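You operate a simulated robot arm through the tools that you are given. There is no shell and no other tool. Be economical: measure what you need, move in short steps, check, and stop when the job is done.

You run a simulated two-armed robot. Do the job below in one go: nothing can be reset, and whatever is moved stays where it is left.

JOB
Take the blue rag from the ply bench top and lay it out flat on the plank bench top.

It is judged by the outcome, as a careful person would: the job done as asked, and still so three seconds after it is handed in. It fails if anything else is knocked over, pushed out of place, dropped, spilled or broken.

ROBOT AND FRAMES
Two 7-joint arms with two-finger parallel grippers on one trunk, on a base that drives. Base frame: it is fixed to the floor where the robot stands at the start and does not move with it; the origin is under the middle of the robot, x ahead of it, y to its left, z up. Lengths are in mm, angles in degrees, forces in N, time in s.
The left shoulder is at the start at [60, 143, 876], the right one opposite. Places, roughly: plank bench top [1300, -2200, 800]. Payload 1.57 kg a hand.
The TCP of each hand is the grasp point between the finger pads, 30 mm short of the fingertips. In the tool frame z runs along the fingers and y along their closing line. The gripper opens to 110 mm. The fingers are 24 mm wide and 12 mm thick; the gripper's body (48 by 112 mm) begins 78 mm behind the TCP.
Orientation is that of the tool frame in the base frame, as [roll, pitch, yaw] about the fixed x, y, z axes, in that order (R = Rz(yaw) Ry(pitch) Rx(roll)). With the fingers straight down and closing along the base's y, the tool's x points along the base's -x, its y along +y and its z along -z.

CONTROLS
- The arms move only by the tool play_rows. It takes "left_targets", "right_targets" or both (then of equal length, played together; a hand with none holds still); each is a list of rows, each a list of 7 numbers: the shift along the tool's x, y, z in mm, then the turn, a rotation vector about the tool's x, y, z in degrees, then the closure, from 0 (fully open) to 1 (shut). In form: [[x, y, z, wx, wy, wz, fingers], ...]. A call has 1 to 12 rows; each row is the pose to reach, as a shift and turn from the pose commanded when the call began, along the tool's axes at that moment. Rows are played at 5 a second. More than 50 mm and 8.6 degrees between two rows, or a gripper value outside its range, and nothing of the call is played. A pose out of reach is approached as far as the arm can. The call stops where the force on the tool passes 40 N (or 10 N more than at its start, if that is more) or the arm is blocked; 0.2 s more then pass. Each finger travels about 45 mm/s and halts on what it meets, pressing with about 21 N; the grip force reading is that of the motor and also rises with nothing between the fingers. The clock runs only during rows and for 0.2 s after the last one: add rows that repeat a pose to give the fingers time. It gives the time, the measured TCP pose, the force on the tool (base axes), the opening and the grip force at its end, in the units of the frame above (readings bear some noise), with the torque about the TCP (base axes, N m) and any sound that the robot's microphone picked up.
- Cameras (640 x 400 px; columns grow to the right, rows downward): "scene" is now at [48.3, -15.3, 1489.8]; the picture's right is [-0.16, -0.99, 0.00], its down [-0.72, 0.12, -0.69] and it looks along [0.68, -0.11, -0.73] (base axes); focal length 274 px, centre (320, 200). "left" rides on the left gripper at [70, -16, -141] in its tool frame; the picture's right is [0.23, 0.97, 0.00], its down [-0.85, 0.20, -0.48] and it looks along [-0.47, 0.11, 0.88] (tool axes); focal length 222 px, centre (320, 200). "right" rides on the right gripper at [70, 16, -141] in its tool frame; the picture's right is [-0.23, 0.97, 0.00], its down [-0.86, -0.20, -0.48] and it looks along [-0.47, -0.11, 0.88] (tool axes); focal length 222 px, centre (320, 200). There is no depth. A picture from a camera that has moved, and an enlarged one, comes with that camera's place and axes in the base frame and with its lens.
- snapshot(camera): a new picture of that camera. It takes no simulated time.
- lift_body(by): slides the trunk up (or, below 0, down) by that many mm; the arms and the scene camera ride with it, the base frame stays. It gives what a move gives, with no picture.
- drive_base(legs): drives the robot by 1 to 6 legs, each [ahead, left, turn to the left] in mm, mm and degrees, along the robot's own axes; the way and the turn of a leg run together, so that a leg with both is an arc; at most 1500 mm and 180 degrees a leg. The arms and the cameras ride along, it lands a little off, and it stops where it bumps. It gives what a move gives.
- turn_head(pan, tilt): turns the head with the scene camera to pan (to the left, within 86 degrees either way) and tilt (down, from -29 to 69), counted from straight ahead of the robot. It gives what a move gives.
- close_up(camera, box): a new picture of the part [left, top, right, bottom] of that camera's present view, enlarged. It takes no simulated time.
- sign_off(): hands the job in; it is judged then, once.

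Work in short steps. Places have to be worked out from the pictures, the camera data and where the tool is seen: move nearer, look again, correct. Check each grasp and each placing, and mend what went wrong. You have 120 turns and 92 pictures in all, those below and enlarged ones among them. Open the grippers and draw the arms clear of the work before you hand the job in, unless the task says otherwise; then end with one line.

The tools are called after "Request:" by a JSON object that holds its "name" and its "arguments". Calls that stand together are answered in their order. play_rows: Moves the arms, as the interface text tells. Its arguments: {"type":"object","properties":{"left_targets":{"type":"array"},"right_targets":{"type":"array"}},"required":[]} The other tools are called the same way: lift_body (by) slides the trunk up or down; drive_base (legs) drives the base; turn_head (pan, tilt) turns the head that bears the scene camera; snapshot (camera) takes a picture; close_up (camera, box) takes an enlarged picture of a part of a camera's view; sign_off () hands the job in.

At the start:

```text
time_s: 0.0
left_tcp_pos: [495.2, 47.2, 989.8]
left_tcp_rot: [-180.0, 0.1, 180.0]
left_force: [-0.3, 0.1, 0.2]
left_torque: [0.01, 0.01, -0.02]
left_finger_gap: 109.9
left_grip_force: 0.1
right_tcp_pos: [399.8, -334.7, 957.9]
right_tcp_rot: [-180.0, 0.0, -180.0]
right_force: [1.0, -0.5, 0.4]
right_torque: [-0.04, 0.01, -0.02]
right_finger_gap: 109.9
right_grip_force: 0.1
trunk travel left (down, up): [-475.0, 115.0]
robot x, y, heading: [1.8, 0.9, 0.2]
head pan, tilt: [-9.4, 46.7]
```

scene: 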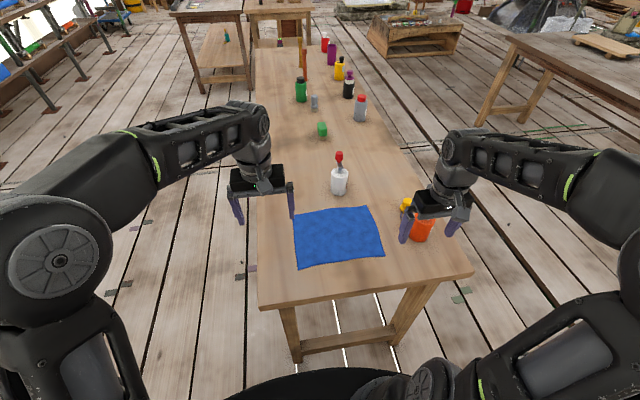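
right: 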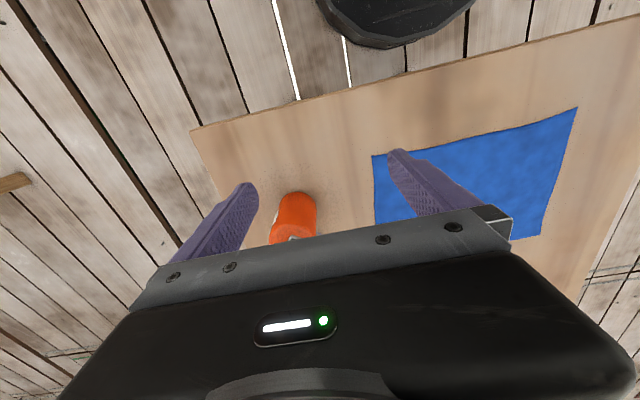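
left: 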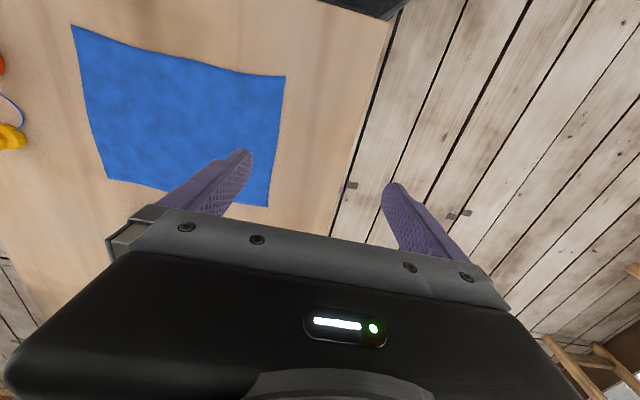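

I put the rag at about x 465–683, y −20 to −300. Before gripping it, I'll look toward the plank bench to plan the drive.

Request:
{"name": "turn_head", "arguments": {"pan": -60, "tilt": 25}}

Request:
{"name": "snapshot", "arguments": {"camera": "scene"}}

Request:
{"name": "close_up", "arguments": {"camera": "right", "box": [180, 60, 640, 300]}}

```text
time_s: 1.2
left_tcp_pos: [495.3, 45.2, 989.0]
left_tcp_rot: [180.0, 0.0, -180.0]
left_force: [-0.2, -0.3, 0.3]
left_torque: [0.03, -0.04, 0.01]
left_finger_gap: 110.3
left_grip_force: 0.0
right_tcp_pos: [400.6, -334.6, 956.5]
right_tcp_rot: [-180.0, 0.0, 180.0]
right_force: [-0.4, -0.4, -0.2]
right_torque: [0.0, -0.01, -0.02]
right_finger_gap: 110.0
right_grip_force: 0.1
trunk travel left (down, up): [-475.0, 115.0]
robot x, y, heading: [0.6, -1.9, -0.1]
head pan, tilt: [-60.0, 25.0]
```

```text
88 pictures are left
camera scene: at [15.6, -82.0, 1522.8], right [-0.87, -0.5, 0.0], down [-0.21, 0.37, -0.91], along [0.45, -0.78, -0.42], focal length 274 px, centre (320, 200)
```

scene: 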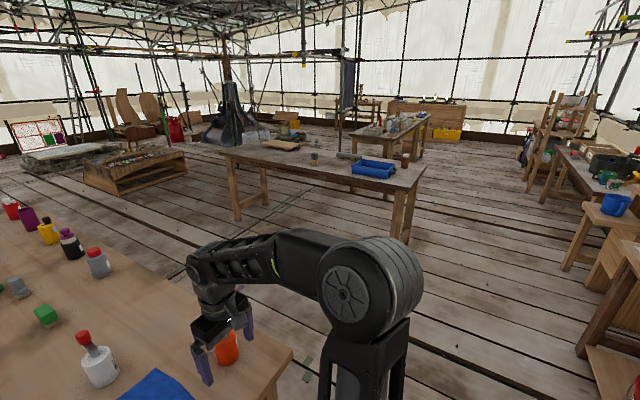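

```text
1.39 times, centred on (410, 180) of right
camera zoom: at [329.4, -318.9, 1097.9], right [0.23, 0.97, 0.0], down [0.86, -0.2, 0.48], along [0.47, -0.11, -0.88], focal length 309 px, centre (195, 228)
```

zoom: 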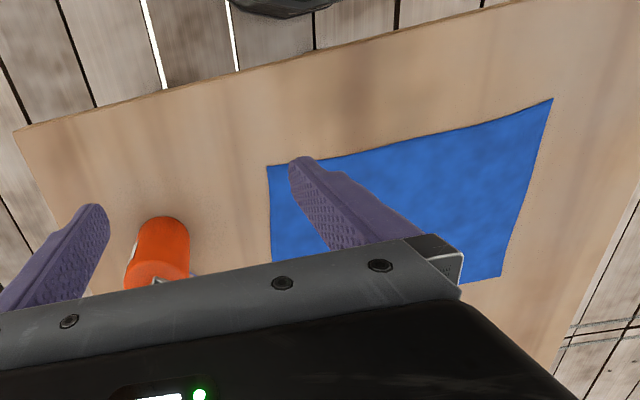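

The plank bench's near edge runs along y≈−1890, with x from 340 to 2240. Its x>1300 half looks mostly free. I'll aim the head back at the rag and bring both hands above its near corners.

Request:
{"name": "play_rows", "arguments": {"left_targets": [[8, -25, 30, 0, 0, 0, 0.2], [16, -50, 60, 0, 0, 0, 0.4], [25, -75, 90, 0, 0, 0, 0.5], [25, -80, 120, 0, 0, 0, 0.5], [25, -80, 120, 0, 0, 0, 0.5]], "right_targets": [[-15, 35, 0, 0, 0, 0, 0.2], [-35, 75, 10, 0, 0, 0, 0.4], [-55, 75, 40, 0, 0, 0, 0.5], [-70, 75, 80, 0, 0, 0, 0.5], [-70, 75, 80, 0, 0, 0, 0.5]]}}

Request:
{"name": "turn_head", "arguments": {"pan": -9, "tilt": 60}}

Request:
{"name": "snapshot", "arguments": {"camera": "scene"}}

Request:
{"name": "snapshot", "arguments": {"camera": "right"}}

Request:
{"name": "snapshot", "arguments": {"camera": "left"}}

```text
time_s: 2.4
left_tcp_pos: [469.1, -34.3, 868.7]
left_tcp_rot: [-180.0, -0.1, 180.0]
left_force: [-0.7, 0.6, 0.2]
left_torque: [-0.03, 0.0, -0.01]
left_finger_gap: 55.0
left_grip_force: 0.2
right_tcp_pos: [471.1, -260.0, 877.1]
right_tcp_rot: [-179.9, 0.0, -179.9]
right_force: [0.5, 0.0, -0.1]
right_torque: [-0.01, 0.0, 0.0]
right_finger_gap: 54.9
right_grip_force: 0.1
trunk travel left (down, up): [-475.0, 115.0]
robot x, y, heading: [1.4, -1.8, 0.2]
head pan, tilt: [-60.0, 25.0]
```

```text
time_s: 3.6
left_tcp_pos: [469.5, -34.4, 869.7]
left_tcp_rot: [-180.0, 0.1, -180.0]
left_force: [0.3, 0.2, 0.5]
left_torque: [0.0, 0.0, -0.02]
left_finger_gap: 55.3
left_grip_force: 0.0
right_tcp_pos: [470.7, -259.8, 876.9]
right_tcp_rot: [-180.0, -0.1, -179.9]
right_force: [-0.3, 0.4, -0.8]
right_torque: [0.01, -0.01, -0.01]
right_finger_gap: 54.9
right_grip_force: 0.0
trunk travel left (down, up): [-475.0, 115.0]
robot x, y, heading: [1.1, 2.4, 0.1]
head pan, tilt: [-9.0, 60.0]
```

```text
86 pictures are left
camera scene: at [35.3, -12.8, 1472.8], right [-0.16, -0.99, 0.0], down [-0.85, 0.14, -0.5], along [0.49, -0.08, -0.87], focal length 274 px, centre (320, 200)
```

scene: 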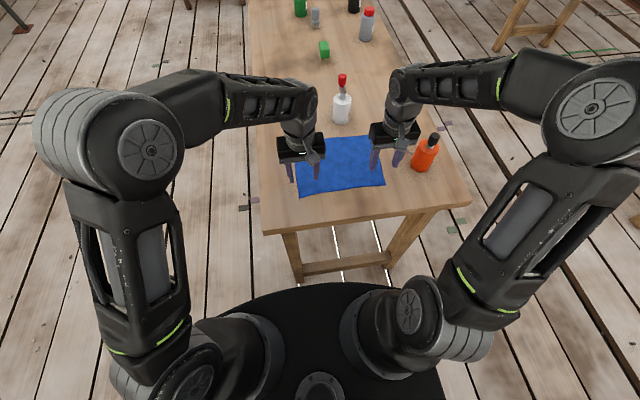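

```text
85 pictures are left
camera right: at [400.1, -243.8, 1018.3], right [0.23, 0.97, 0.0], down [0.86, -0.2, 0.48], along [0.47, -0.11, -0.88], focal length 222 px, centre (320, 200)
```

right: 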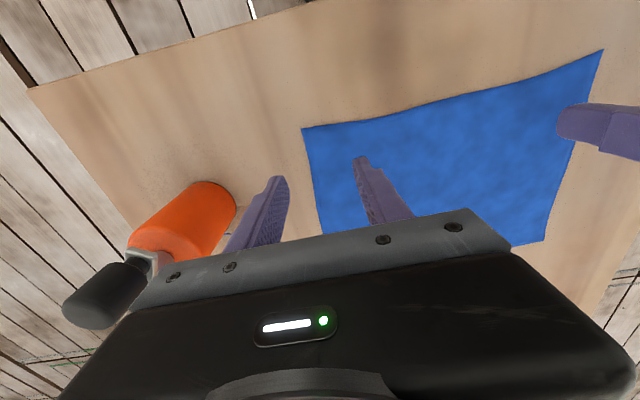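

```text
84 pictures are left
camera left: at [400.2, -49.8, 1010.5], right [-0.23, 0.97, 0.0], down [0.85, 0.2, 0.48], along [0.47, 0.11, -0.88], focal length 222 px, centre (320, 200)
```

left: 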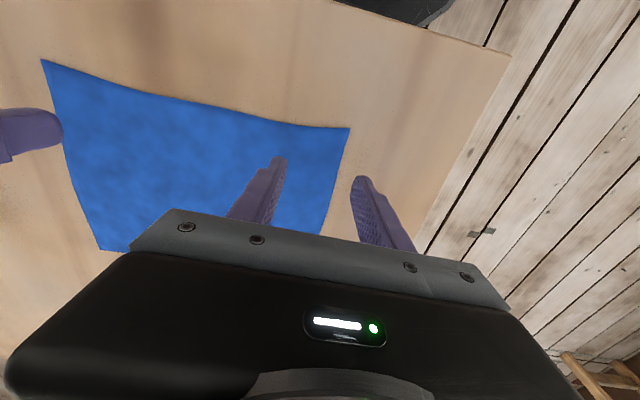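

Near corners of the rag: right ≈(447,−275), left ≈(441,−6). I'll lower both hands just inside the corners with narrow gaps, stopping just above the cloth.

Request:
{"name": "play_rows", "arguments": {"left_targets": [[10, 2, 30, 0, 0, 0, 0.727], [10, 2, 60, 0, 0, 0, 0.727], [10, 2, 78, 0, 0, 0, 0.727], [10, 2, 82, 0, 0, 0, 0.727], [10, 2, 82, 0, 0, 0, 0.727]], "right_targets": [[12, 11, 30, 0, 0, 0, 0.727], [12, 11, 60, 0, 0, 0, 0.727], [12, 11, 86, 0, 0, 0, 0.727], [12, 11, 90, 0, 0, 0, 0.727], [12, 11, 90, 0, 0, 0, 0.727]]}}

Request:
{"name": "snapshot", "arguments": {"camera": "right"}}

Request:
{"name": "snapshot", "arguments": {"camera": "left"}}

```text
time_s: 4.1
left_tcp_pos: [462.9, -34.7, 832.4]
left_tcp_rot: [-179.7, 0.7, -179.9]
left_force: [-2.8, 1.6, 15.2]
left_torque: [0.17, 0.2, -0.02]
left_finger_gap: 30.6
left_grip_force: 0.6
right_tcp_pos: [458.5, -247.9, 831.0]
right_tcp_rot: [180.0, -0.1, 180.0]
right_force: [-2.7, -0.2, 7.8]
right_torque: [0.05, 0.07, 0.04]
right_finger_gap: 30.3
right_grip_force: 0.0
trunk travel left (down, up): [-475.0, 115.0]
robot x, y, heading: [2.9, 0.4, 0.0]
head pan, tilt: [-9.0, 60.0]
stopped in row 2 (left hand): the force on the tool passed its limit (the readings are from after the stop); the commanded pose is now the measured one
```

```text
83 pictures are left
camera right: at [386.9, -232.8, 972.8], right [0.23, 0.97, 0.0], down [0.85, -0.2, 0.48], along [0.47, -0.11, -0.88], focal length 222 px, centre (320, 200)
```

right: 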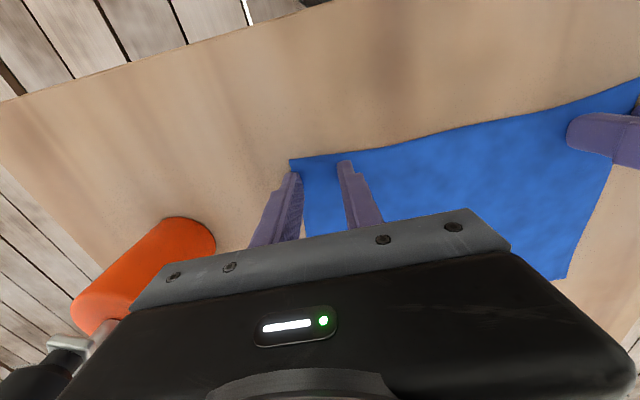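

```text
82 pictures are left
camera left: at [391.4, -49.0, 972.3], right [-0.23, 0.97, -0.01], down [0.85, 0.2, 0.49], along [0.48, 0.1, -0.87], focal length 222 px, centre (320, 200)
```

left: 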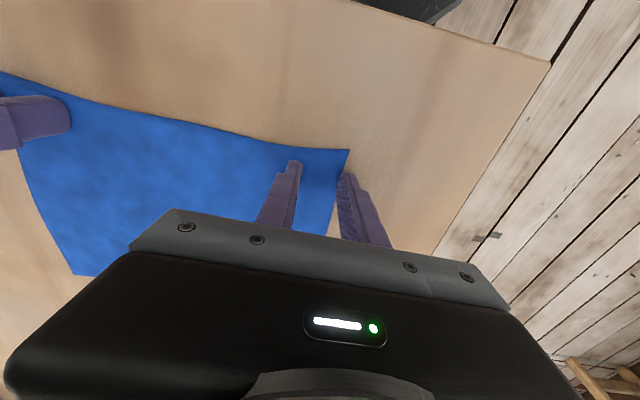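

The left fingers touched at TCP z≈832, so this surface is at about z≈801, not 751. Recomputed, the near corners are ≈(438,−269) and (437,−18). I'll lift slightly, shift closer to the edge, touch down lightly and pinch.

Request:
{"name": "play_rows", "arguments": {"left_targets": [[4, 0, -8, 0, 0, 0, 0.727], [11, 0, -8, 0, 0, 0, 0.727], [11, 0, -3, 0, 0, 0, 0.727], [11, 0, 0, 0, 0, 0, 0.727], [11, 0, 0, 0, 0, 0, 0.85], [11, 0, 0, 0, 0, 0, 1], [11, 0, 0, 0, 0, 0, 1], [11, 0, 0, 0, 0, 0, 1], [11, 0, 0, 0, 0, 0, 1]], "right_targets": [[2, 3, -8, 0, 0, 0, 0.727], [7, 6, -8, 0, 0, 0, 0.727], [7, 6, -3, 0, 0, 0, 0.727], [7, 6, 0.5, 0, 0, 0, 0.727], [7, 6, 0.5, 0, 0, 0, 0.85], [7, 6, 0.5, 0, 0, 0, 1], [7, 6, 0.5, 0, 0, 0, 1], [7, 6, 0.5, 0, 0, 0, 1], [7, 6, 0.5, 0, 0, 0, 1]]}}

Request:
{"name": "snapshot", "arguments": {"camera": "right"}}

Request:
{"name": "snapshot", "arguments": {"camera": "left"}}

```text
time_s: 6.1
left_tcp_pos: [452.7, -32.6, 831.5]
left_tcp_rot: [-179.7, 0.7, -179.9]
left_force: [3.9, 5.0, 32.2]
left_torque: [0.18, 0.16, -0.02]
left_finger_gap: 0.0
left_grip_force: 21.1
right_tcp_pos: [449.2, -242.6, 832.2]
right_tcp_rot: [180.0, 0.2, 180.0]
right_force: [2.5, 3.8, 17.1]
right_torque: [0.14, -0.08, 0.0]
right_finger_gap: 0.0
right_grip_force: 21.0
trunk travel left (down, up): [-475.0, 115.0]
robot x, y, heading: [-2.7, -2.2, -0.1]
head pan, tilt: [-9.0, 60.0]
```

```text
81 pictures are left
camera right: at [378.9, -226.5, 972.5], right [0.23, 0.97, 0.0], down [0.85, -0.2, 0.48], along [0.47, -0.11, -0.88], focal length 222 px, centre (320, 200)
```

right: 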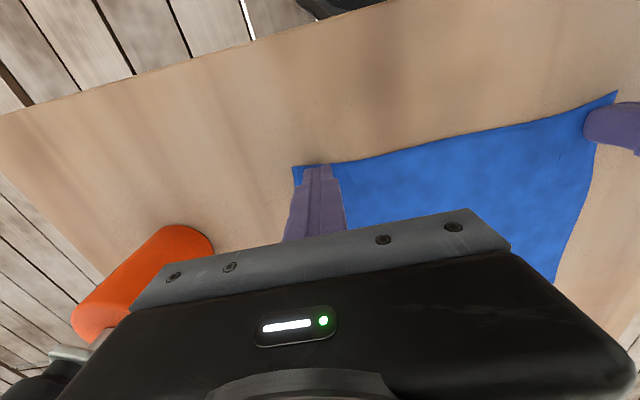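

```text
80 pictures are left
camera left: at [380.4, -48.0, 972.0], right [-0.23, 0.97, -0.01], down [0.85, 0.2, 0.49], along [0.48, 0.1, -0.87], focal length 222 px, centre (320, 200)
```

left: 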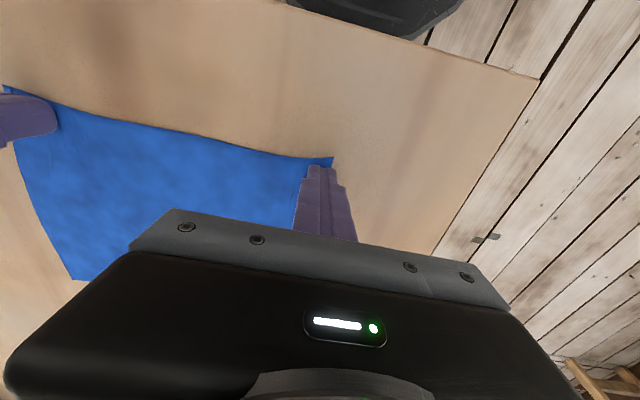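

The fingers are shut with a bit of rag showing on both sides of each pair. I'll lift 45 mm and check whether the rag comes along.

Request:
{"name": "play_rows", "arguments": {"left_targets": [[0, 0, -15, 0, 0, 0, 1], [0, 0, -30, 0, 0, 0, 1], [0, 0, -45, 0, 0, 0, 1]], "right_targets": [[0, 0, -15, 0, 0, 0, 1], [0, 0, -30, 0, 0, 0, 1], [0, 0, -45, 0, 0, 0, 1]]}}

Request:
{"name": "snapshot", "arguments": {"camera": "right"}}

Request:
{"name": "snapshot", "arguments": {"camera": "left"}}

Request:
{"name": "close_up", "arguments": {"camera": "scene", "box": [240, 80, 480, 230]}}

```text
time_s: 6.9
left_tcp_pos: [452.7, -33.3, 873.3]
left_tcp_rot: [-179.7, 0.6, -179.9]
left_force: [0.1, -0.2, -0.5]
left_torque: [-0.01, 0.0, 0.03]
left_finger_gap: 0.2
left_grip_force: 21.3
right_tcp_pos: [450.1, -244.8, 873.8]
right_tcp_rot: [-180.0, 0.0, 180.0]
right_force: [0.2, -0.1, -0.5]
right_torque: [0.01, 0.01, -0.02]
right_finger_gap: 0.1
right_grip_force: 21.4
trunk travel left (down, up): [-475.0, 115.0]
robot x, y, heading: [-2.0, -0.9, 0.0]
head pan, tilt: [-9.0, 60.0]
```

```text
79 pictures are left
camera right: at [380.0, -228.8, 1016.0], right [0.23, 0.97, 0.0], down [0.86, -0.2, 0.48], along [0.46, -0.11, -0.88], focal length 222 px, centre (320, 200)
```

right: 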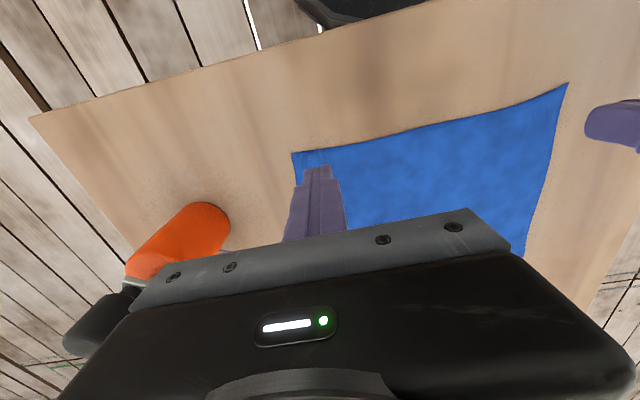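

```text
78 pictures are left
camera left: at [381.0, -48.7, 1014.3], right [-0.23, 0.97, -0.01], down [0.85, 0.2, 0.48], along [0.47, 0.1, -0.87], focal length 222 px, centre (320, 200)
```

left: 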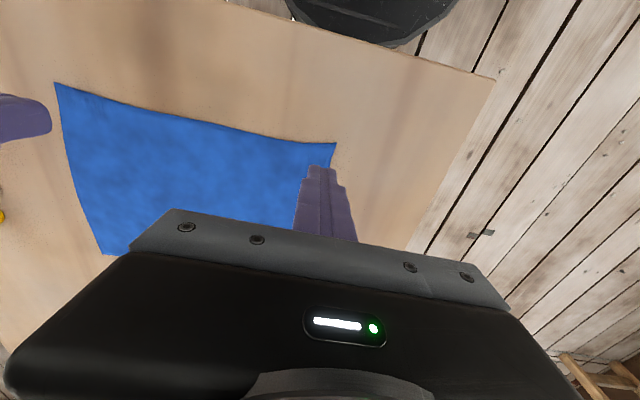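

```text
2.67 times, centred on (360, 155) of scene
camera zoom: at [34.8, -12.5, 1472.7], right [-0.16, -0.99, 0.0], down [-0.86, 0.14, -0.5], along [0.49, -0.08, -0.87], focal length 730 px, centre (213, 320)
```

zoom: 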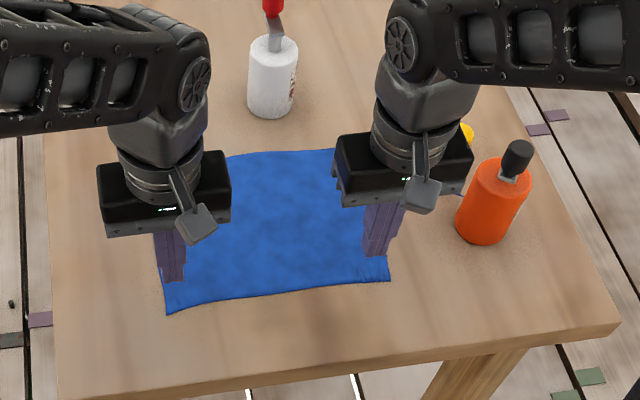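

The pinch slipped off, and the rag still lies flat. Instead I'll drag it toward me until its near edge hangs over the bench edge (x≈347), then pinch the overhang with level fingers. First stroke: press lightly and pull.

Request:
{"name": "play_rows", "arguments": {"left_targets": [[-20, 0, 0, 0, 0, 0, 1], [-20, 0, 30, 0, 0, 0, 1], [-20, 0, 42, 0, 0, 0, 1], [-20, 0, 45, 0, 0, 0, 1], [-10, 0, 45, 0, 0, 0, 1], [5, 0, 45, 0, 0, 0, 1], [20, 0, 45, 0, 0, 0, 1], [35, 0, 45, 0, 0, 0, 1], [50, 0, 45, 0, 0, 0, 1], [65, 0, 45, 0, 0, 0, 1], [75, 0, 45, 0, 0, 0, 1]], "right_targets": [[-20, 0, 0, 0, 0, 0, 1], [-20, 0, 30, 0, 0, 0, 1], [-20, 0, 42, 0, 0, 0, 1], [-20, 0, 45, 0, 0, 0, 1], [-10, 0, 45, 0, 0, 0, 1], [5, 0, 45, 0, 0, 0, 1], [20, 0, 45, 0, 0, 0, 1], [35, 0, 45, 0, 0, 0, 1], [50, 0, 45, 0, 0, 0, 1], [65, 0, 45, 0, 0, 0, 1], [75, 0, 45, 0, 0, 0, 1]]}}

Request:
{"name": "snapshot", "arguments": {"camera": "scene"}}

Request:
{"name": "snapshot", "arguments": {"camera": "left"}}

```text
time_s: 9.5
left_tcp_pos: [380.3, -34.9, 832.1]
left_tcp_rot: [-179.2, 1.1, -179.9]
left_force: [-0.9, 2.4, 16.5]
left_torque: [0.16, 0.14, 0.01]
left_finger_gap: 0.1
left_grip_force: 20.9
right_tcp_pos: [376.6, -242.8, 832.1]
right_tcp_rot: [-179.9, 0.6, 180.0]
right_force: [-3.9, -1.0, 23.0]
right_torque: [0.04, 0.25, -0.02]
right_finger_gap: 0.0
right_grip_force: 21.7
trunk travel left (down, up): [-475.0, 115.0]
robot x, y, heading: [-0.8, -0.4, -0.3]
head pan, tilt: [-9.0, 60.0]
stopped in row 11 (left hand): the force on the tool passed its limit (the readings are from after the stop); the commanded pose is now the measured one
```

```text
76 pictures are left
camera scene: at [32.2, -11.3, 1472.1], right [-0.16, -0.99, 0.0], down [-0.85, 0.13, -0.5], along [0.5, -0.08, -0.86], focal length 274 px, centre (320, 200)
```

scene: 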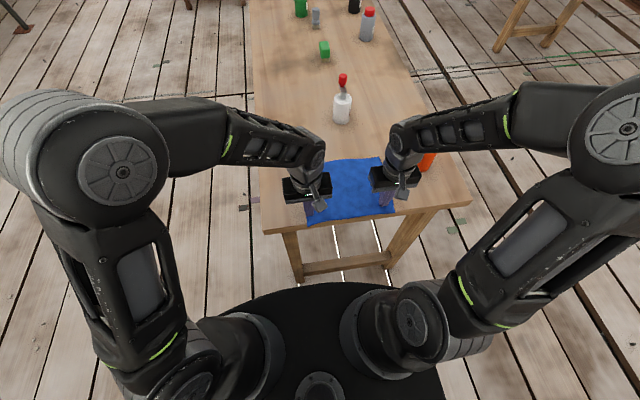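

```text
75 pictures are left
camera left: at [307.0, -49.6, 971.9], right [-0.23, 0.97, -0.02], down [0.85, 0.21, 0.49], along [0.48, 0.1, -0.87], focal length 222 px, centre (320, 200)
```

left: 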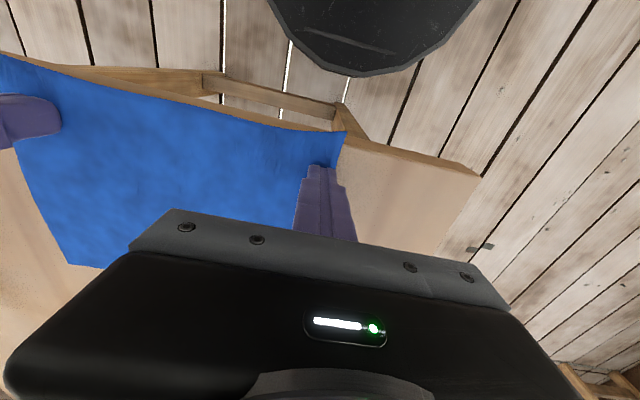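

Dragging works: the rag's near edge is now at the bench edge. Second stroke: lift, step 60 mm deeper, press and pull again for about 55 mm of overhang.

Request:
{"name": "play_rows", "arguments": {"left_targets": [[0, 0, -20, 0, 0, 0, 1], [-30, 0, -20, 0, 0, 0, 1], [-60, 0, -20, 0, 0, 0, 1], [-60, 0, -4, 0, 0, 0, 1], [-60, 0, 0, 0, 0, 0, 1], [-50, 0, 0, 0, 0, 0, 1], [-38, 0, 0, 0, 0, 0, 1], [-26, 0, 0, 0, 0, 0, 1], [-14, 0, 0, 0, 0, 0, 1], [-2, 0, 0, 0, 0, 0, 1], [0, 0, -30, 0, 0, 0, 1], [0, 0, -60, 0, 0, 0, 1]], "right_targets": [[0, 0, -20, 0, 0, 0, 1], [-30, 0, -20, 0, 0, 0, 1], [-60, 0, -20, 0, 0, 0, 1], [-60, 0, -4, 0, 0, 0, 1], [-60, 0, 0, 0, 0, 0, 1], [-50, 0, 0, 0, 0, 0, 1], [-38, 0, 0, 0, 0, 0, 1], [-26, 0, 0, 0, 0, 0, 1], [-14, 0, 0, 0, 0, 0, 1], [-2, 0, 0, 0, 0, 0, 1], [0, 0, -30, 0, 0, 0, 1], [0, 0, -60, 0, 0, 0, 1]]}}

Request:
{"name": "snapshot", "arguments": {"camera": "scene"}}

Request:
{"name": "snapshot", "arguments": {"camera": "left"}}

Request:
{"name": "snapshot", "arguments": {"camera": "right"}}

```text
time_s: 12.1
left_tcp_pos: [379.1, -36.4, 890.7]
left_tcp_rot: [-179.5, 0.7, -179.9]
left_force: [0.5, -0.2, -0.7]
left_torque: [0.0, 0.0, 0.03]
left_finger_gap: 0.0
left_grip_force: 21.0
right_tcp_pos: [375.0, -246.2, 889.6]
right_tcp_rot: [-180.0, 0.1, -180.0]
right_force: [0.8, 0.0, -0.2]
right_torque: [0.05, 0.01, -0.04]
right_finger_gap: 0.1
right_grip_force: 20.7
trunk travel left (down, up): [-475.0, 115.0]
robot x, y, heading: [-0.2, 2.1, 0.2]
head pan, tilt: [-9.0, 60.0]
```

```text
74 pictures are left
camera scene: at [35.0, -12.7, 1472.5], right [-0.16, -0.99, 0.0], down [-0.86, 0.14, -0.5], along [0.49, -0.08, -0.87], focal length 274 px, centre (320, 200)
```

scene: 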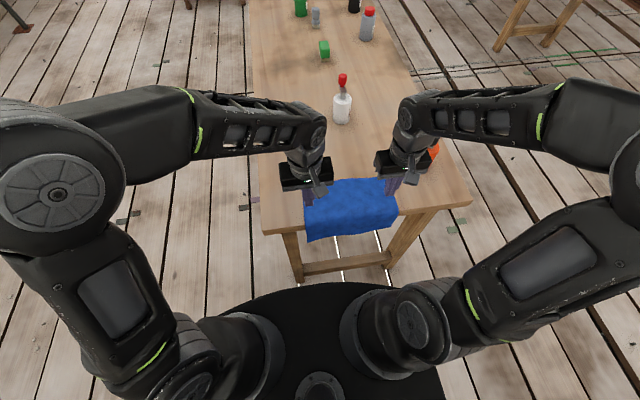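

```text
73 pictures are left
camera left: at [306.6, -50.7, 1030.9], right [-0.23, 0.97, -0.01], down [0.85, 0.2, 0.49], along [0.48, 0.1, -0.87], focal length 222 px, centre (320, 200)
```

left: 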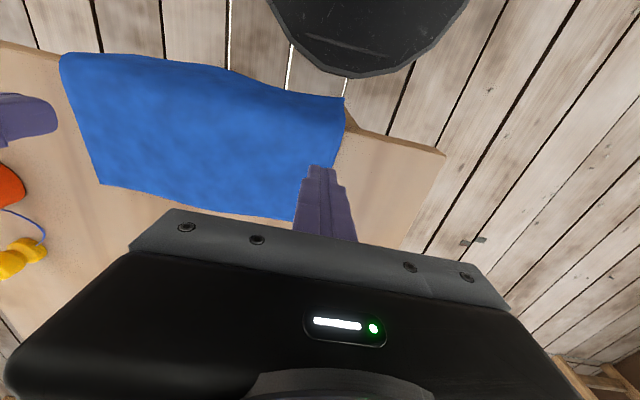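

```text
72 pictures are left
camera right: at [305.1, -229.5, 1030.8], right [0.23, 0.97, 0.0], down [0.85, -0.2, 0.48], along [0.47, -0.11, -0.88], focal length 222 px, centre (320, 200)
```

right: 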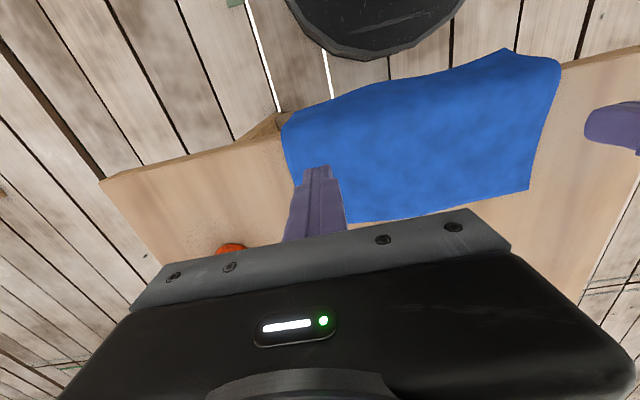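

The near part of the rag now hangs over the front. I'll look closely at the overhang and the bench edge's thickness before choosing the pinch.

Request:
{"name": "close_up", "arguments": {"camera": "scene", "box": [240, 160, 480, 310]}}

```text
2.67 times, centred on (360, 235) of scene
camera zoom: at [35.0, -12.7, 1472.5], right [-0.16, -0.99, 0.0], down [-0.86, 0.14, -0.5], along [0.49, -0.08, -0.87], focal length 730 px, centre (213, 107)
```

zoom: 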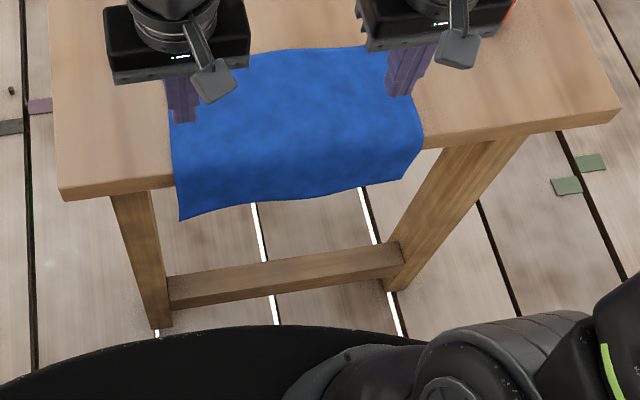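

The cloth is fairly stiff and the overhang flares out. A shorter overhang of about 35 mm should stick out nearly level, letting me pinch it cleanly with level fingers. I'll push it back about 20 mm.

Request:
{"name": "play_rows", "arguments": {"left_targets": [[-10, 0, 30, 0, 0, 0, 1], [-10, 0, 56, 0, 0, 0, 1], [-10, 0, 60, 0, 0, 0, 1], [-16, 0, 60, 0, 0, 0, 1], [-24, 0, 60, 0, 0, 0, 1], [-32, 0, 60, 0, 0, 0, 1], [-32, 0, 30, 0, 0, 0, 1], [-32, 0, 0, 0, 0, 0, 1], [-32, 0, -40, 0, 0, 0, 0.7]], "right_targets": [[-10, 0, 30, 0, 0, 0, 1], [-10, 0, 56, 0, 0, 0, 1], [-10, 0, 60, 0, 0, 0, 1], [-16, 0, 60, 0, 0, 0, 1], [-24, 0, 60, 0, 0, 0, 1], [-32, 0, 60, 0, 0, 0, 1], [-32, 0, 30, 0, 0, 0, 1], [-32, 0, 0, 0, 0, 0, 1], [-32, 0, -40, 0, 0, 0, 0.7]]}}

Request:
{"name": "close_up", "arguments": {"camera": "scene", "box": [240, 160, 480, 310]}}

Request:
{"name": "snapshot", "arguments": {"camera": "left"}}

Request:
{"name": "snapshot", "arguments": {"camera": "right"}}

```text
time_s: 14.1
left_tcp_pos: [410.7, -34.1, 932.0]
left_tcp_rot: [-179.5, 0.8, -179.8]
left_force: [0.0, 0.9, 0.4]
left_torque: [-0.03, -0.02, 0.0]
left_finger_gap: 32.0
left_grip_force: 0.2
right_tcp_pos: [407.0, -242.6, 929.9]
right_tcp_rot: [-179.9, 0.3, -179.9]
right_force: [0.5, 0.6, -0.2]
right_torque: [0.0, -0.02, 0.01]
right_finger_gap: 32.1
right_grip_force: 0.3
trunk travel left (down, up): [-475.0, 115.0]
robot x, y, heading: [3.3, -1.1, 0.0]
head pan, tilt: [-9.0, 60.0]
```

```text
2.67 times, centred on (360, 235) of scene
camera zoom: at [34.5, -12.4, 1472.7], right [-0.16, -0.99, 0.0], down [-0.86, 0.14, -0.5], along [0.49, -0.08, -0.87], focal length 730 px, centre (213, 107)
```

zoom: 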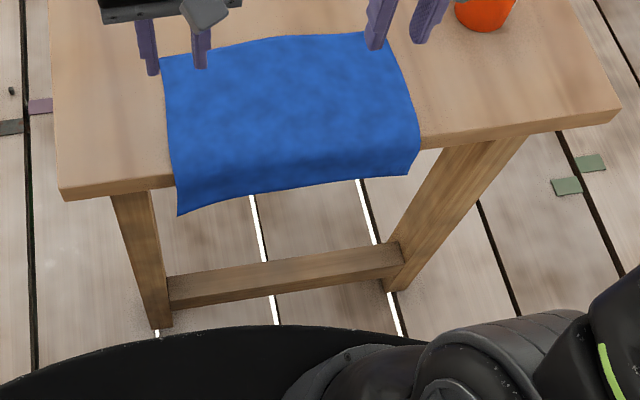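

```text
69 pictures are left
camera left: at [338.4, -48.8, 1071.0], right [-0.23, 0.97, -0.01], down [0.85, 0.21, 0.49], along [0.48, 0.1, -0.87], focal length 222 px, centre (320, 200)
```

left: 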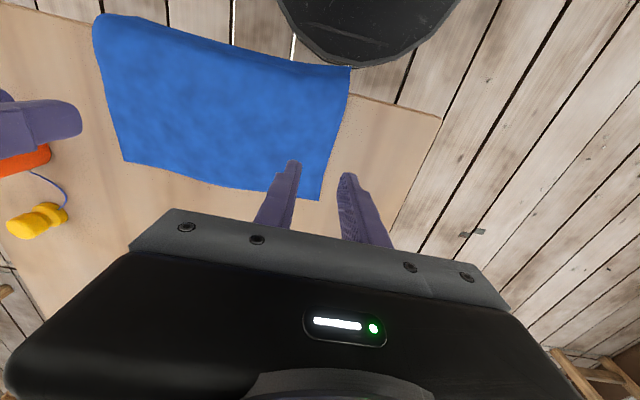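

```text
68 pictures are left
camera right: at [334.6, -227.0, 1071.5], right [0.23, 0.97, 0.0], down [0.85, -0.2, 0.48], along [0.47, -0.11, -0.88], focal length 222 px, centre (320, 200)
```

right: 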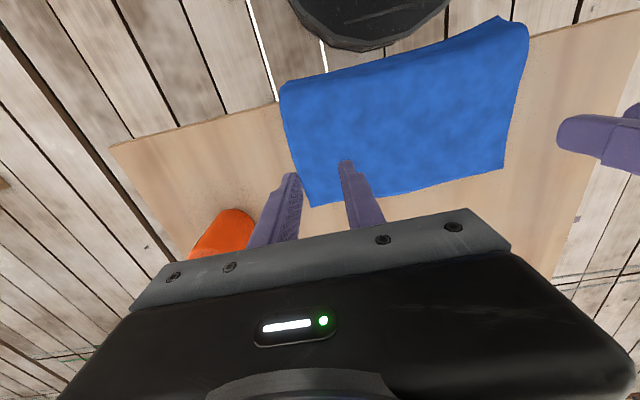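

The overhang is about 60 mm, with its hem near x≈322, z≈742. I'll back off 350 mm, then turn the hands level, so a lower finger can slip under the hem and lift the flap into the pinch.

Request:
{"name": "drive_base", "arguments": {"legs": [[-350, 0, 0]]}}

Request:
{"name": "play_rows", "arguments": {"left_targets": [[-14, 0, 0, 0, -8, 0, 0.5], [-28, 0, 0, 0, -16, 0, 0.3], [-42, 0, 0, 0, -24, 0, 0.1], [-56, 0, 0, 0, -32, 0, 0], [-70, 0, 0, 0, -40, 0, 0], [-84, 0, 0, 0, -48, 0, 0], [-98, 0, 0, 0, -56, 0, 0], [-112, 0, 0, 0, -64, 0, 0], [-126, 0, 0, 0, -72, 0, 0], [-140, 0, 0, 0, -80, 0, 0], [-150, 0, 0, 0, -86, 0, 0], [-160, 0, 0, 0, -90, 0, 0]], "right_targets": [[-14, 0, 0, 0, -8, 0, 0.5], [-28, 0, 0, 0, -16, 0, 0.3], [-42, 0, 0, 0, -24, 0, 0.1], [-56, 0, 0, 0, -32, 0, 0], [-70, 0, 0, 0, -40, 0, 0], [-84, 0, 0, 0, -48, 0, 0], [-98, 0, 0, 0, -56, 0, 0], [-112, 0, 0, 0, -64, 0, 0], [-126, 0, 0, 0, -72, 0, 0], [-140, 0, 0, 0, -80, 0, 0], [-150, 0, 0, 0, -86, 0, 0], [-160, 0, 0, 0, -90, 0, 0]]}}

```text
time_s: 16.4
left_tcp_pos: [66.2, -35.3, 930.7]
left_tcp_rot: [-179.4, 0.9, -180.0]
left_force: [-0.5, -0.2, -0.2]
left_torque: [-0.01, -0.02, 0.03]
left_finger_gap: 32.8
left_grip_force: 0.1
right_tcp_pos: [60.9, -243.9, 930.4]
right_tcp_rot: [180.0, 0.3, 179.9]
right_force: [-1.2, -0.2, -0.7]
right_torque: [-0.03, 0.0, 0.0]
right_finger_gap: 33.1
right_grip_force: 0.1
trunk travel left (down, up): [-475.0, 115.0]
robot x, y, heading: [-342.9, 0.1, 0.1]
head pan, tilt: [-9.0, 60.0]
```

```text
time_s: 18.6
left_tcp_pos: [204.6, -26.9, 923.2]
left_tcp_rot: [177.5, 80.7, 177.9]
left_force: [0.8, 4.9, -3.0]
left_torque: [0.04, -0.18, -0.35]
left_finger_gap: 107.8
left_grip_force: 0.1
right_tcp_pos: [203.1, -159.5, 950.6]
right_tcp_rot: [179.8, 81.8, 176.3]
right_force: [-2.1, -6.5, 2.7]
right_torque: [0.18, 0.28, 0.66]
right_finger_gap: 107.8
right_grip_force: 0.1
right hand out of reach, approached as far as the arm can: row 6, 8, 9, 10, 11
trunk travel left (down, up): [-475.0, 115.0]
robot x, y, heading: [-345.4, -0.2, -0.3]
head pan, tilt: [-9.0, 60.0]
stopped in row 11 (left hand): the force on the tool passed its limit (the readings are from after the stop); the commanded pose is now the measured one
```

The right hand couldn't hold its line; it drifted inward and touched the left. I'll look before separating them.

Request:
{"name": "turn_head", "arguments": {"pan": -5, "tilt": 40}}

Request:
{"name": "snapshot", "arguments": {"camera": "scene"}}

```text
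time_s: 19.5
left_tcp_pos: [204.9, -26.1, 923.6]
left_tcp_rot: [178.0, 80.7, 178.4]
left_force: [2.9, 10.2, -4.2]
left_torque: [0.04, -0.34, -0.7]
left_finger_gap: 106.1
left_grip_force: 0.1
right_tcp_pos: [204.4, -156.9, 951.2]
right_tcp_rot: [-179.7, 81.7, 176.9]
right_force: [-1.8, -9.5, 5.2]
right_torque: [0.29, 0.4, 1.02]
right_finger_gap: 105.7
right_grip_force: 0.1
trunk travel left (down, up): [-475.0, 115.0]
robot x, y, heading: [-343.1, 2.3, 0.1]
head pan, tilt: [-5.0, 40.0]
```

```text
67 pictures are left
camera scene: at [-290.2, -8.8, 1499.4], right [-0.09, -1.0, 0.0], down [-0.64, 0.06, -0.77], along [0.76, -0.07, -0.64], focal length 274 px, centre (320, 200)
```

scene: 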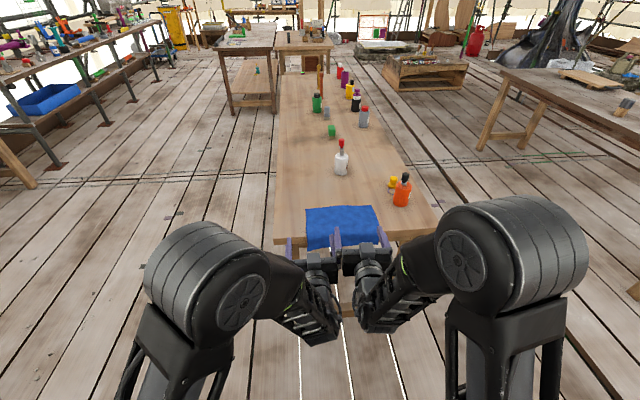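

The open fingers are just touching each other. I'll move the hands apart and a little forward.

Request:
{"name": "play_rows", "arguments": {"left_targets": [[0, 10, 0, 0, 0, 0, 0], [0, 25, 10, 0, 0, 0, 0], [0, 30, 25, 0, 0, 0, 0]], "right_targets": [[0, -20, 0, 0, 0, 0, 0], [0, -50, 10, 0, 0, 0, 0], [0, -90, 25, 0, 0, 0, 0]]}}

```text
time_s: 20.3
left_tcp_pos: [230.4, 4.3, 921.3]
left_tcp_rot: [178.2, 80.8, 178.6]
left_force: [0.4, 0.4, 0.0]
left_torque: [-0.01, -0.05, 0.05]
left_finger_gap: 109.9
left_grip_force: 0.1
right_tcp_pos: [219.9, -179.3, 957.1]
right_tcp_rot: [-177.3, 81.3, 177.1]
right_force: [0.5, -0.3, -0.2]
right_torque: [-0.02, 0.0, 0.03]
right_finger_gap: 109.6
right_grip_force: 0.0
right hand out of reach, approached as far as the arm can: row 1, 2, 3
trunk travel left (down, up): [-475.0, 115.0]
robot x, y, heading: [-344.2, 1.5, 0.1]
head pan, tilt: [-5.0, 40.0]
```

The right wrist is at a limit that far out. Centring the robot on the rag (y≈−145) will let both hands work closer in.

Request:
{"name": "drive_base", "arguments": {"legs": [[0, -146, 0]]}}

Request:
{"name": "play_rows", "arguments": {"left_targets": [[0, 25, 0, 0, 0, 8, 0], [0, 50, 0, 0, 0, 16, 0], [0, 75, 0, 0, 0, 24, 0], [0, 100, 0, 0, 0, 32, 0], [0, 101, 0, 0, 0, 40, 0], [0, 101, 0, 0, 0, 48, 0], [0, 101, 0, 0, 0, 56, 0], [0, 101, 0, 0, 0, 64, 0], [0, 101, 0, 0, 0, 72, 0], [0, 101, 0, 0, 0, 80, 0], [0, 101, 0, 0, 0, 88, 0]], "right_targets": [[0, 20, 0, 0, 0, -8, 0], [0, 40, 0, 0, 0, -16, 0], [0, 60, 0, 0, 0, -24, 0], [0, 65, 0, 0, 0, -32, 0], [0, 65, 0, 0, 0, -40, 0], [0, 65, 0, 0, 0, -48, 0], [0, 65, 0, 0, 0, -56, 0], [0, 65, 0, 0, 0, -64, 0], [0, 65, 0, 0, 0, -72, 0], [0, 65, 0, 0, 0, -80, 0], [0, 65, 0, 0, 0, -88, 0]]}}

Request:
{"name": "snapshot", "arguments": {"camera": "scene"}}

```text
time_s: 21.6
left_tcp_pos: [229.4, -144.6, 922.1]
left_tcp_rot: [177.9, 80.8, 178.0]
left_force: [0.9, -0.7, -0.3]
left_torque: [-0.01, 0.0, 0.04]
left_finger_gap: 110.0
left_grip_force: 0.1
right_tcp_pos: [218.5, -326.7, 956.6]
right_tcp_rot: [-177.6, 81.3, 176.5]
right_force: [0.6, 0.4, 0.3]
right_torque: [0.01, 0.0, 0.0]
right_finger_gap: 109.9
right_grip_force: 0.2
trunk travel left (down, up): [-475.0, 115.0]
robot x, y, heading: [-344.7, -149.0, -0.2]
head pan, tilt: [-5.0, 40.0]
```

```text
time_s: 24.0
left_tcp_pos: [229.0, -41.9, 921.8]
left_tcp_rot: [99.3, 1.6, 90.5]
left_force: [0.3, -0.7, 0.1]
left_torque: [0.0, 0.0, -0.01]
left_finger_gap: 110.0
left_grip_force: 0.0
right_tcp_pos: [224.7, -259.6, 956.7]
right_tcp_rot: [-98.6, 1.4, -96.0]
right_force: [0.1, -0.8, 0.2]
right_torque: [0.04, 0.01, -0.01]
right_finger_gap: 109.8
right_grip_force: 0.2
trunk travel left (down, up): [-475.0, 115.0]
robot x, y, heading: [-343.4, -142.8, -0.1]
head pan, tilt: [-5.0, 40.0]
```

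```text
66 pictures are left
camera scene: at [-290.5, -154.1, 1499.5], right [-0.09, -1.0, 0.0], down [-0.64, 0.06, -0.77], along [0.76, -0.07, -0.64], focal length 274 px, centre (320, 200)
```

scene: 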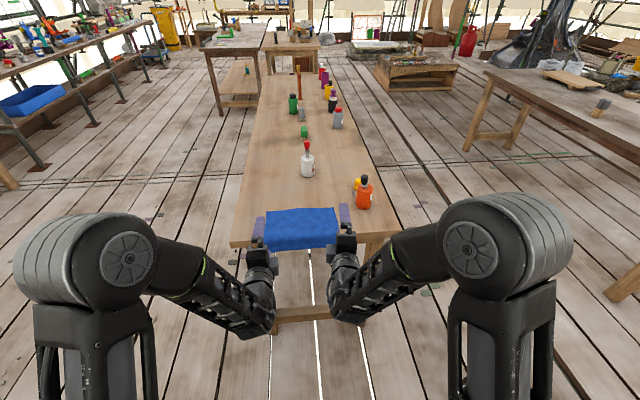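

Both hands now point forward with fingers stacked vertically. I'll level them and lower to z≈780, still short of the hanging flap.

Request:
{"name": "play_rows", "arguments": {"left_targets": [[1, -34, 12, -3, 0, 0, 0], [2, -68, 24, -6, 0, 0, 0], [3, -102, 36, -9, 0, 0, 0], [4, -136, 47, -9, 0, 0, 0], [4, -136, 47, -9, 0, 0, 0]], "right_targets": [[-2, 42, 14, 3, -2, 0, 0], [-4, 85, 28, 6, -4, 0, 0], [-6, 128, 41, 9, -6, 0, 0], [-8, 171, 55, 9, -6, 0, 0], [-8, 171, 55, 9, -6, 0, 0]]}}

Request:
{"name": "snapshot", "arguments": {"camera": "left"}}

Request:
{"name": "snapshot", "arguments": {"camera": "right"}}

Request:
{"name": "close_up", "arguments": {"camera": "scene", "box": [200, 160, 440, 310]}}

```text
time_s: 24.9
left_tcp_pos: [224.8, 101.4, 759.7]
left_tcp_rot: [96.3, -0.5, 105.9]
left_force: [-0.8, -0.7, 0.5]
left_torque: [-0.02, 0.04, -0.04]
left_finger_gap: 110.1
left_grip_force: 0.1
right_tcp_pos: [231.6, -415.1, 789.1]
right_tcp_rot: [-93.7, 3.2, -108.5]
right_force: [-1.3, -0.7, 1.3]
right_torque: [0.01, 0.05, 0.05]
right_finger_gap: 110.0
right_grip_force: 0.1
trunk travel left (down, up): [-475.0, 115.0]
robot x, y, heading: [-345.7, -144.4, -0.3]
head pan, tilt: [-5.0, 40.0]
stopped in row 4 (right hand): the arm was blocked; the commanded pose is now the measured one
```

```text
65 pictures are left
camera left: at [69.6, 130.9, 759.7], right [0.04, 0.24, 0.97], down [-0.2, -0.95, 0.25], along [0.98, -0.21, 0.01], focal length 222 px, centre (320, 200)
```

left: 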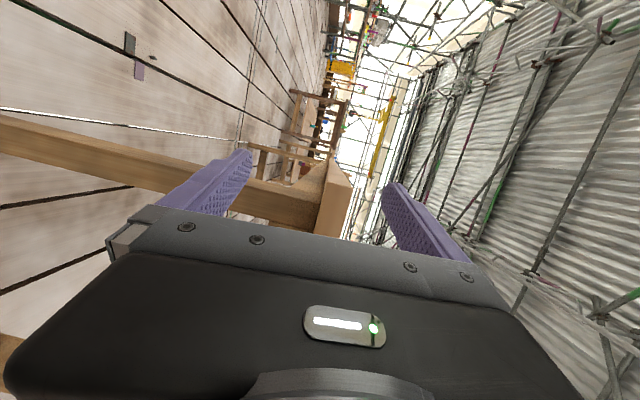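

```text
64 pictures are left
camera right: at [74.6, -435.6, 777.3], right [0.03, 0.29, -0.96], down [-0.17, 0.94, 0.28], along [0.98, 0.16, 0.08], focal length 222 px, centre (320, 200)
```

right: 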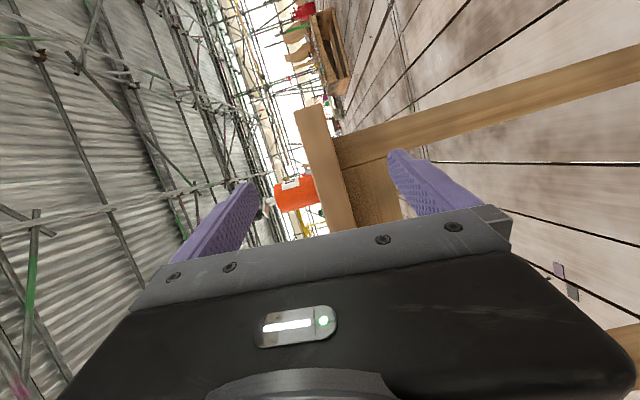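

```text
2.67 times, centred on (320, 235) of scene
camera zoom: at [-294.4, -153.6, 1499.9], right [-0.09, -1.0, 0.0], down [-0.64, 0.06, -0.77], along [0.76, -0.07, -0.64], focal length 730 px, centre (320, 107)
```

zoom: 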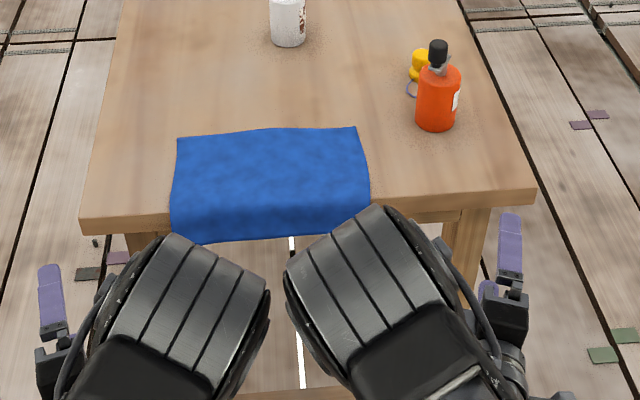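

The arms reconfigured with the elbows swinging inward, which pushed the hands outward. I'll raise back up, restore the earlier posture, and then lower with the trunk instead.

Request:
{"name": "play_rows", "arguments": {"left_targets": [[0, 40, 0, 0, 0, 0, 0], [0, 80, 0, 0, 0, 0, 0], [0, 120, 0, 0, 0, 0, 0], [0, 165, 0, 0, 0, 0, 0]], "right_targets": [[0, -40, 0, 0, 0, 0, 0], [0, -80, 0, 0, 0, 0, 0], [0, -120, 0, 0, 0, 0, 0], [0, -165, 0, 0, 0, 0, 0]]}}

Request:
{"name": "snapshot", "arguments": {"camera": "scene"}}

```text
time_s: 25.9
left_tcp_pos: [245.5, 105.3, 920.4]
left_tcp_rot: [96.6, -0.6, 105.8]
left_force: [1.0, 0.1, 0.3]
left_torque: [-0.02, 0.04, -0.01]
left_finger_gap: 110.1
left_grip_force: 0.0
right_tcp_pos: [238.6, -427.3, 950.8]
right_tcp_rot: [-93.9, 3.0, -108.4]
right_force: [-0.4, -0.2, -0.6]
right_torque: [0.02, -0.02, 0.0]
right_finger_gap: 109.9
right_grip_force: 0.1
trunk travel left (down, up): [-475.0, 115.0]
robot x, y, heading: [-341.1, -142.3, -0.3]
head pan, tilt: [-5.0, 40.0]
```

```text
62 pictures are left
camera scene: at [-292.3, -154.0, 1499.4], right [-0.09, -1.0, 0.0], down [-0.64, 0.06, -0.77], along [0.76, -0.07, -0.64], focal length 274 px, centre (320, 200)
```

scene: 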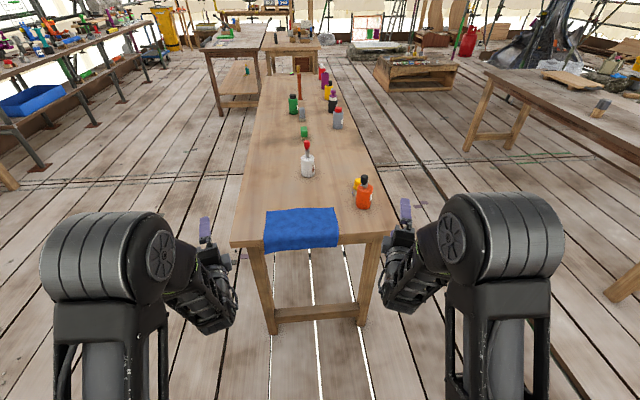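

The posture is normal again. I'll bring the hands in to y≈−40 and −257 and point them straight ahead, staying at this height.

Request:
{"name": "play_rows", "arguments": {"left_targets": [[-34, 0, -13, -1.5, -4, 0, 0], [-68, 0, -27, -3, -8, 0, 0], [-101, 0, -40, -4.5, -12, 0, 0], [-135, 0, -54, -6, -15.5, 0, 0], [-135, 0, -54, -6, -15.5, 0, 0]], "right_targets": [[-40, 0, -15, 1, -4.5, 0, 0], [-79, 0, -31, 2, -9, 0, 0], [-118, 0, -47, 3, -14, 0, 0], [-158, 0, -63, 4, -18.5, 0, 0], [-158, 0, -63, 4, -18.5, 0, 0]]}}

```text
time_s: 27.1
left_tcp_pos: [229.9, -39.5, 925.5]
left_tcp_rot: [90.6, 0.4, 90.3]
left_force: [0.4, -0.5, -0.3]
left_torque: [0.01, 0.03, 0.03]
left_finger_gap: 110.0
left_grip_force: 0.0
right_tcp_pos: [231.3, -257.0, 962.3]
right_tcp_rot: [-88.8, 3.6, -89.8]
right_force: [-0.3, 0.0, 0.2]
right_torque: [-0.05, 0.0, 0.0]
right_finger_gap: 109.8
right_grip_force: 0.0
trunk travel left (down, up): [-475.0, 115.0]
robot x, y, heading: [-342.5, -143.8, -0.4]
head pan, tilt: [-5.0, 40.0]
```

Both hands are level and in place. I'll raise the left to match the right, then lower the trunk by 182 mm to bring the TCPs to z≈780.

Request:
{"name": "play_rows", "arguments": {"left_targets": [[0, 18, 0, 0, 0, 0, 0], [0, 36, 0, 0, 0, 0, 0]]}}

Request:
{"name": "lift_body", "arguments": {"by": -182}}

Request:
{"name": "close_up", "arguments": {"camera": "scene", "box": [200, 160, 440, 310]}}

Request:
{"name": "snapshot", "arguments": {"camera": "left"}}

Request:
{"name": "snapshot", "arguments": {"camera": "right"}}

```text
time_s: 27.7
left_tcp_pos: [230.9, -39.9, 963.0]
left_tcp_rot: [90.6, 0.3, 90.2]
left_force: [0.5, 0.8, -0.4]
left_torque: [-0.02, 0.03, 0.0]
left_finger_gap: 109.9
left_grip_force: 0.1
right_tcp_pos: [231.2, -257.4, 961.6]
right_tcp_rot: [-88.7, 3.5, -89.8]
right_force: [0.0, 0.4, 0.4]
right_torque: [0.0, 0.05, 0.0]
right_finger_gap: 109.5
right_grip_force: 0.1
trunk travel left (down, up): [-475.0, 115.0]
robot x, y, heading: [-344.2, -142.5, -0.3]
head pan, tilt: [-5.0, 40.0]
```

```text
time_s: 29.7
left_tcp_pos: [231.2, -38.6, 779.7]
left_tcp_rot: [90.6, 0.3, 90.3]
left_force: [0.7, 0.4, 1.3]
left_torque: [0.02, 0.01, 0.0]
left_finger_gap: 109.8
left_grip_force: 0.1
right_tcp_pos: [230.6, -259.1, 780.3]
right_tcp_rot: [-88.8, 3.5, -90.0]
right_force: [0.3, 0.2, 1.1]
right_torque: [0.02, -0.03, 0.02]
right_finger_gap: 109.8
right_grip_force: 0.1
trunk travel left (down, up): [-293.0, 297.0]
robot x, y, heading: [-345.3, -146.2, -0.3]
head pan, tilt: [-5.0, 40.0]
```

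```text
2.67 times, centred on (320, 235) of scene
camera zoom: at [-291.0, -153.9, 1317.6], right [-0.09, -1.0, 0.0], down [-0.64, 0.06, -0.77], along [0.76, -0.07, -0.64], focal length 730 px, centre (320, 107)
```

zoom: 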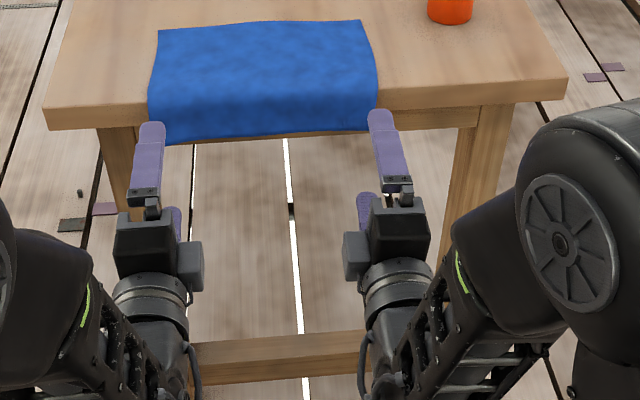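

```text
60 pictures are left
camera left: at [89.3, 30.6, 764.7], right [0.01, 0.23, 0.97], down [-0.47, -0.86, 0.21], along [0.88, -0.46, 0.1], focal length 222 px, centre (320, 200)
```

left: 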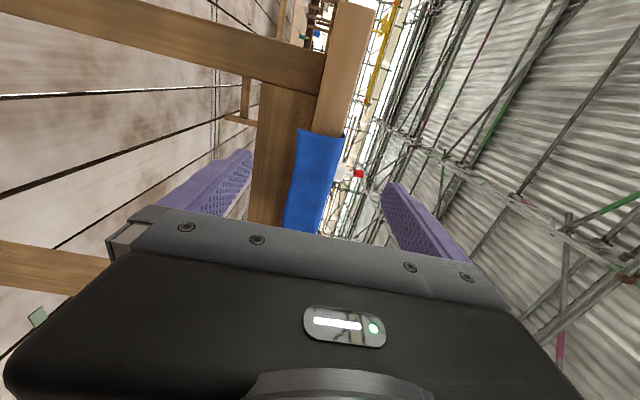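

```text
59 pictures are left
camera right: at [88.7, -326.5, 756.8], right [0.02, 0.29, -0.96], down [-0.48, 0.84, 0.24], along [0.87, 0.46, 0.16], focal length 222 px, centre (320, 200)
```

right: 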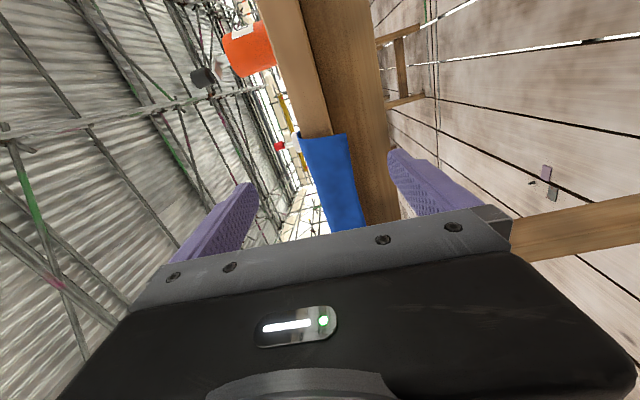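

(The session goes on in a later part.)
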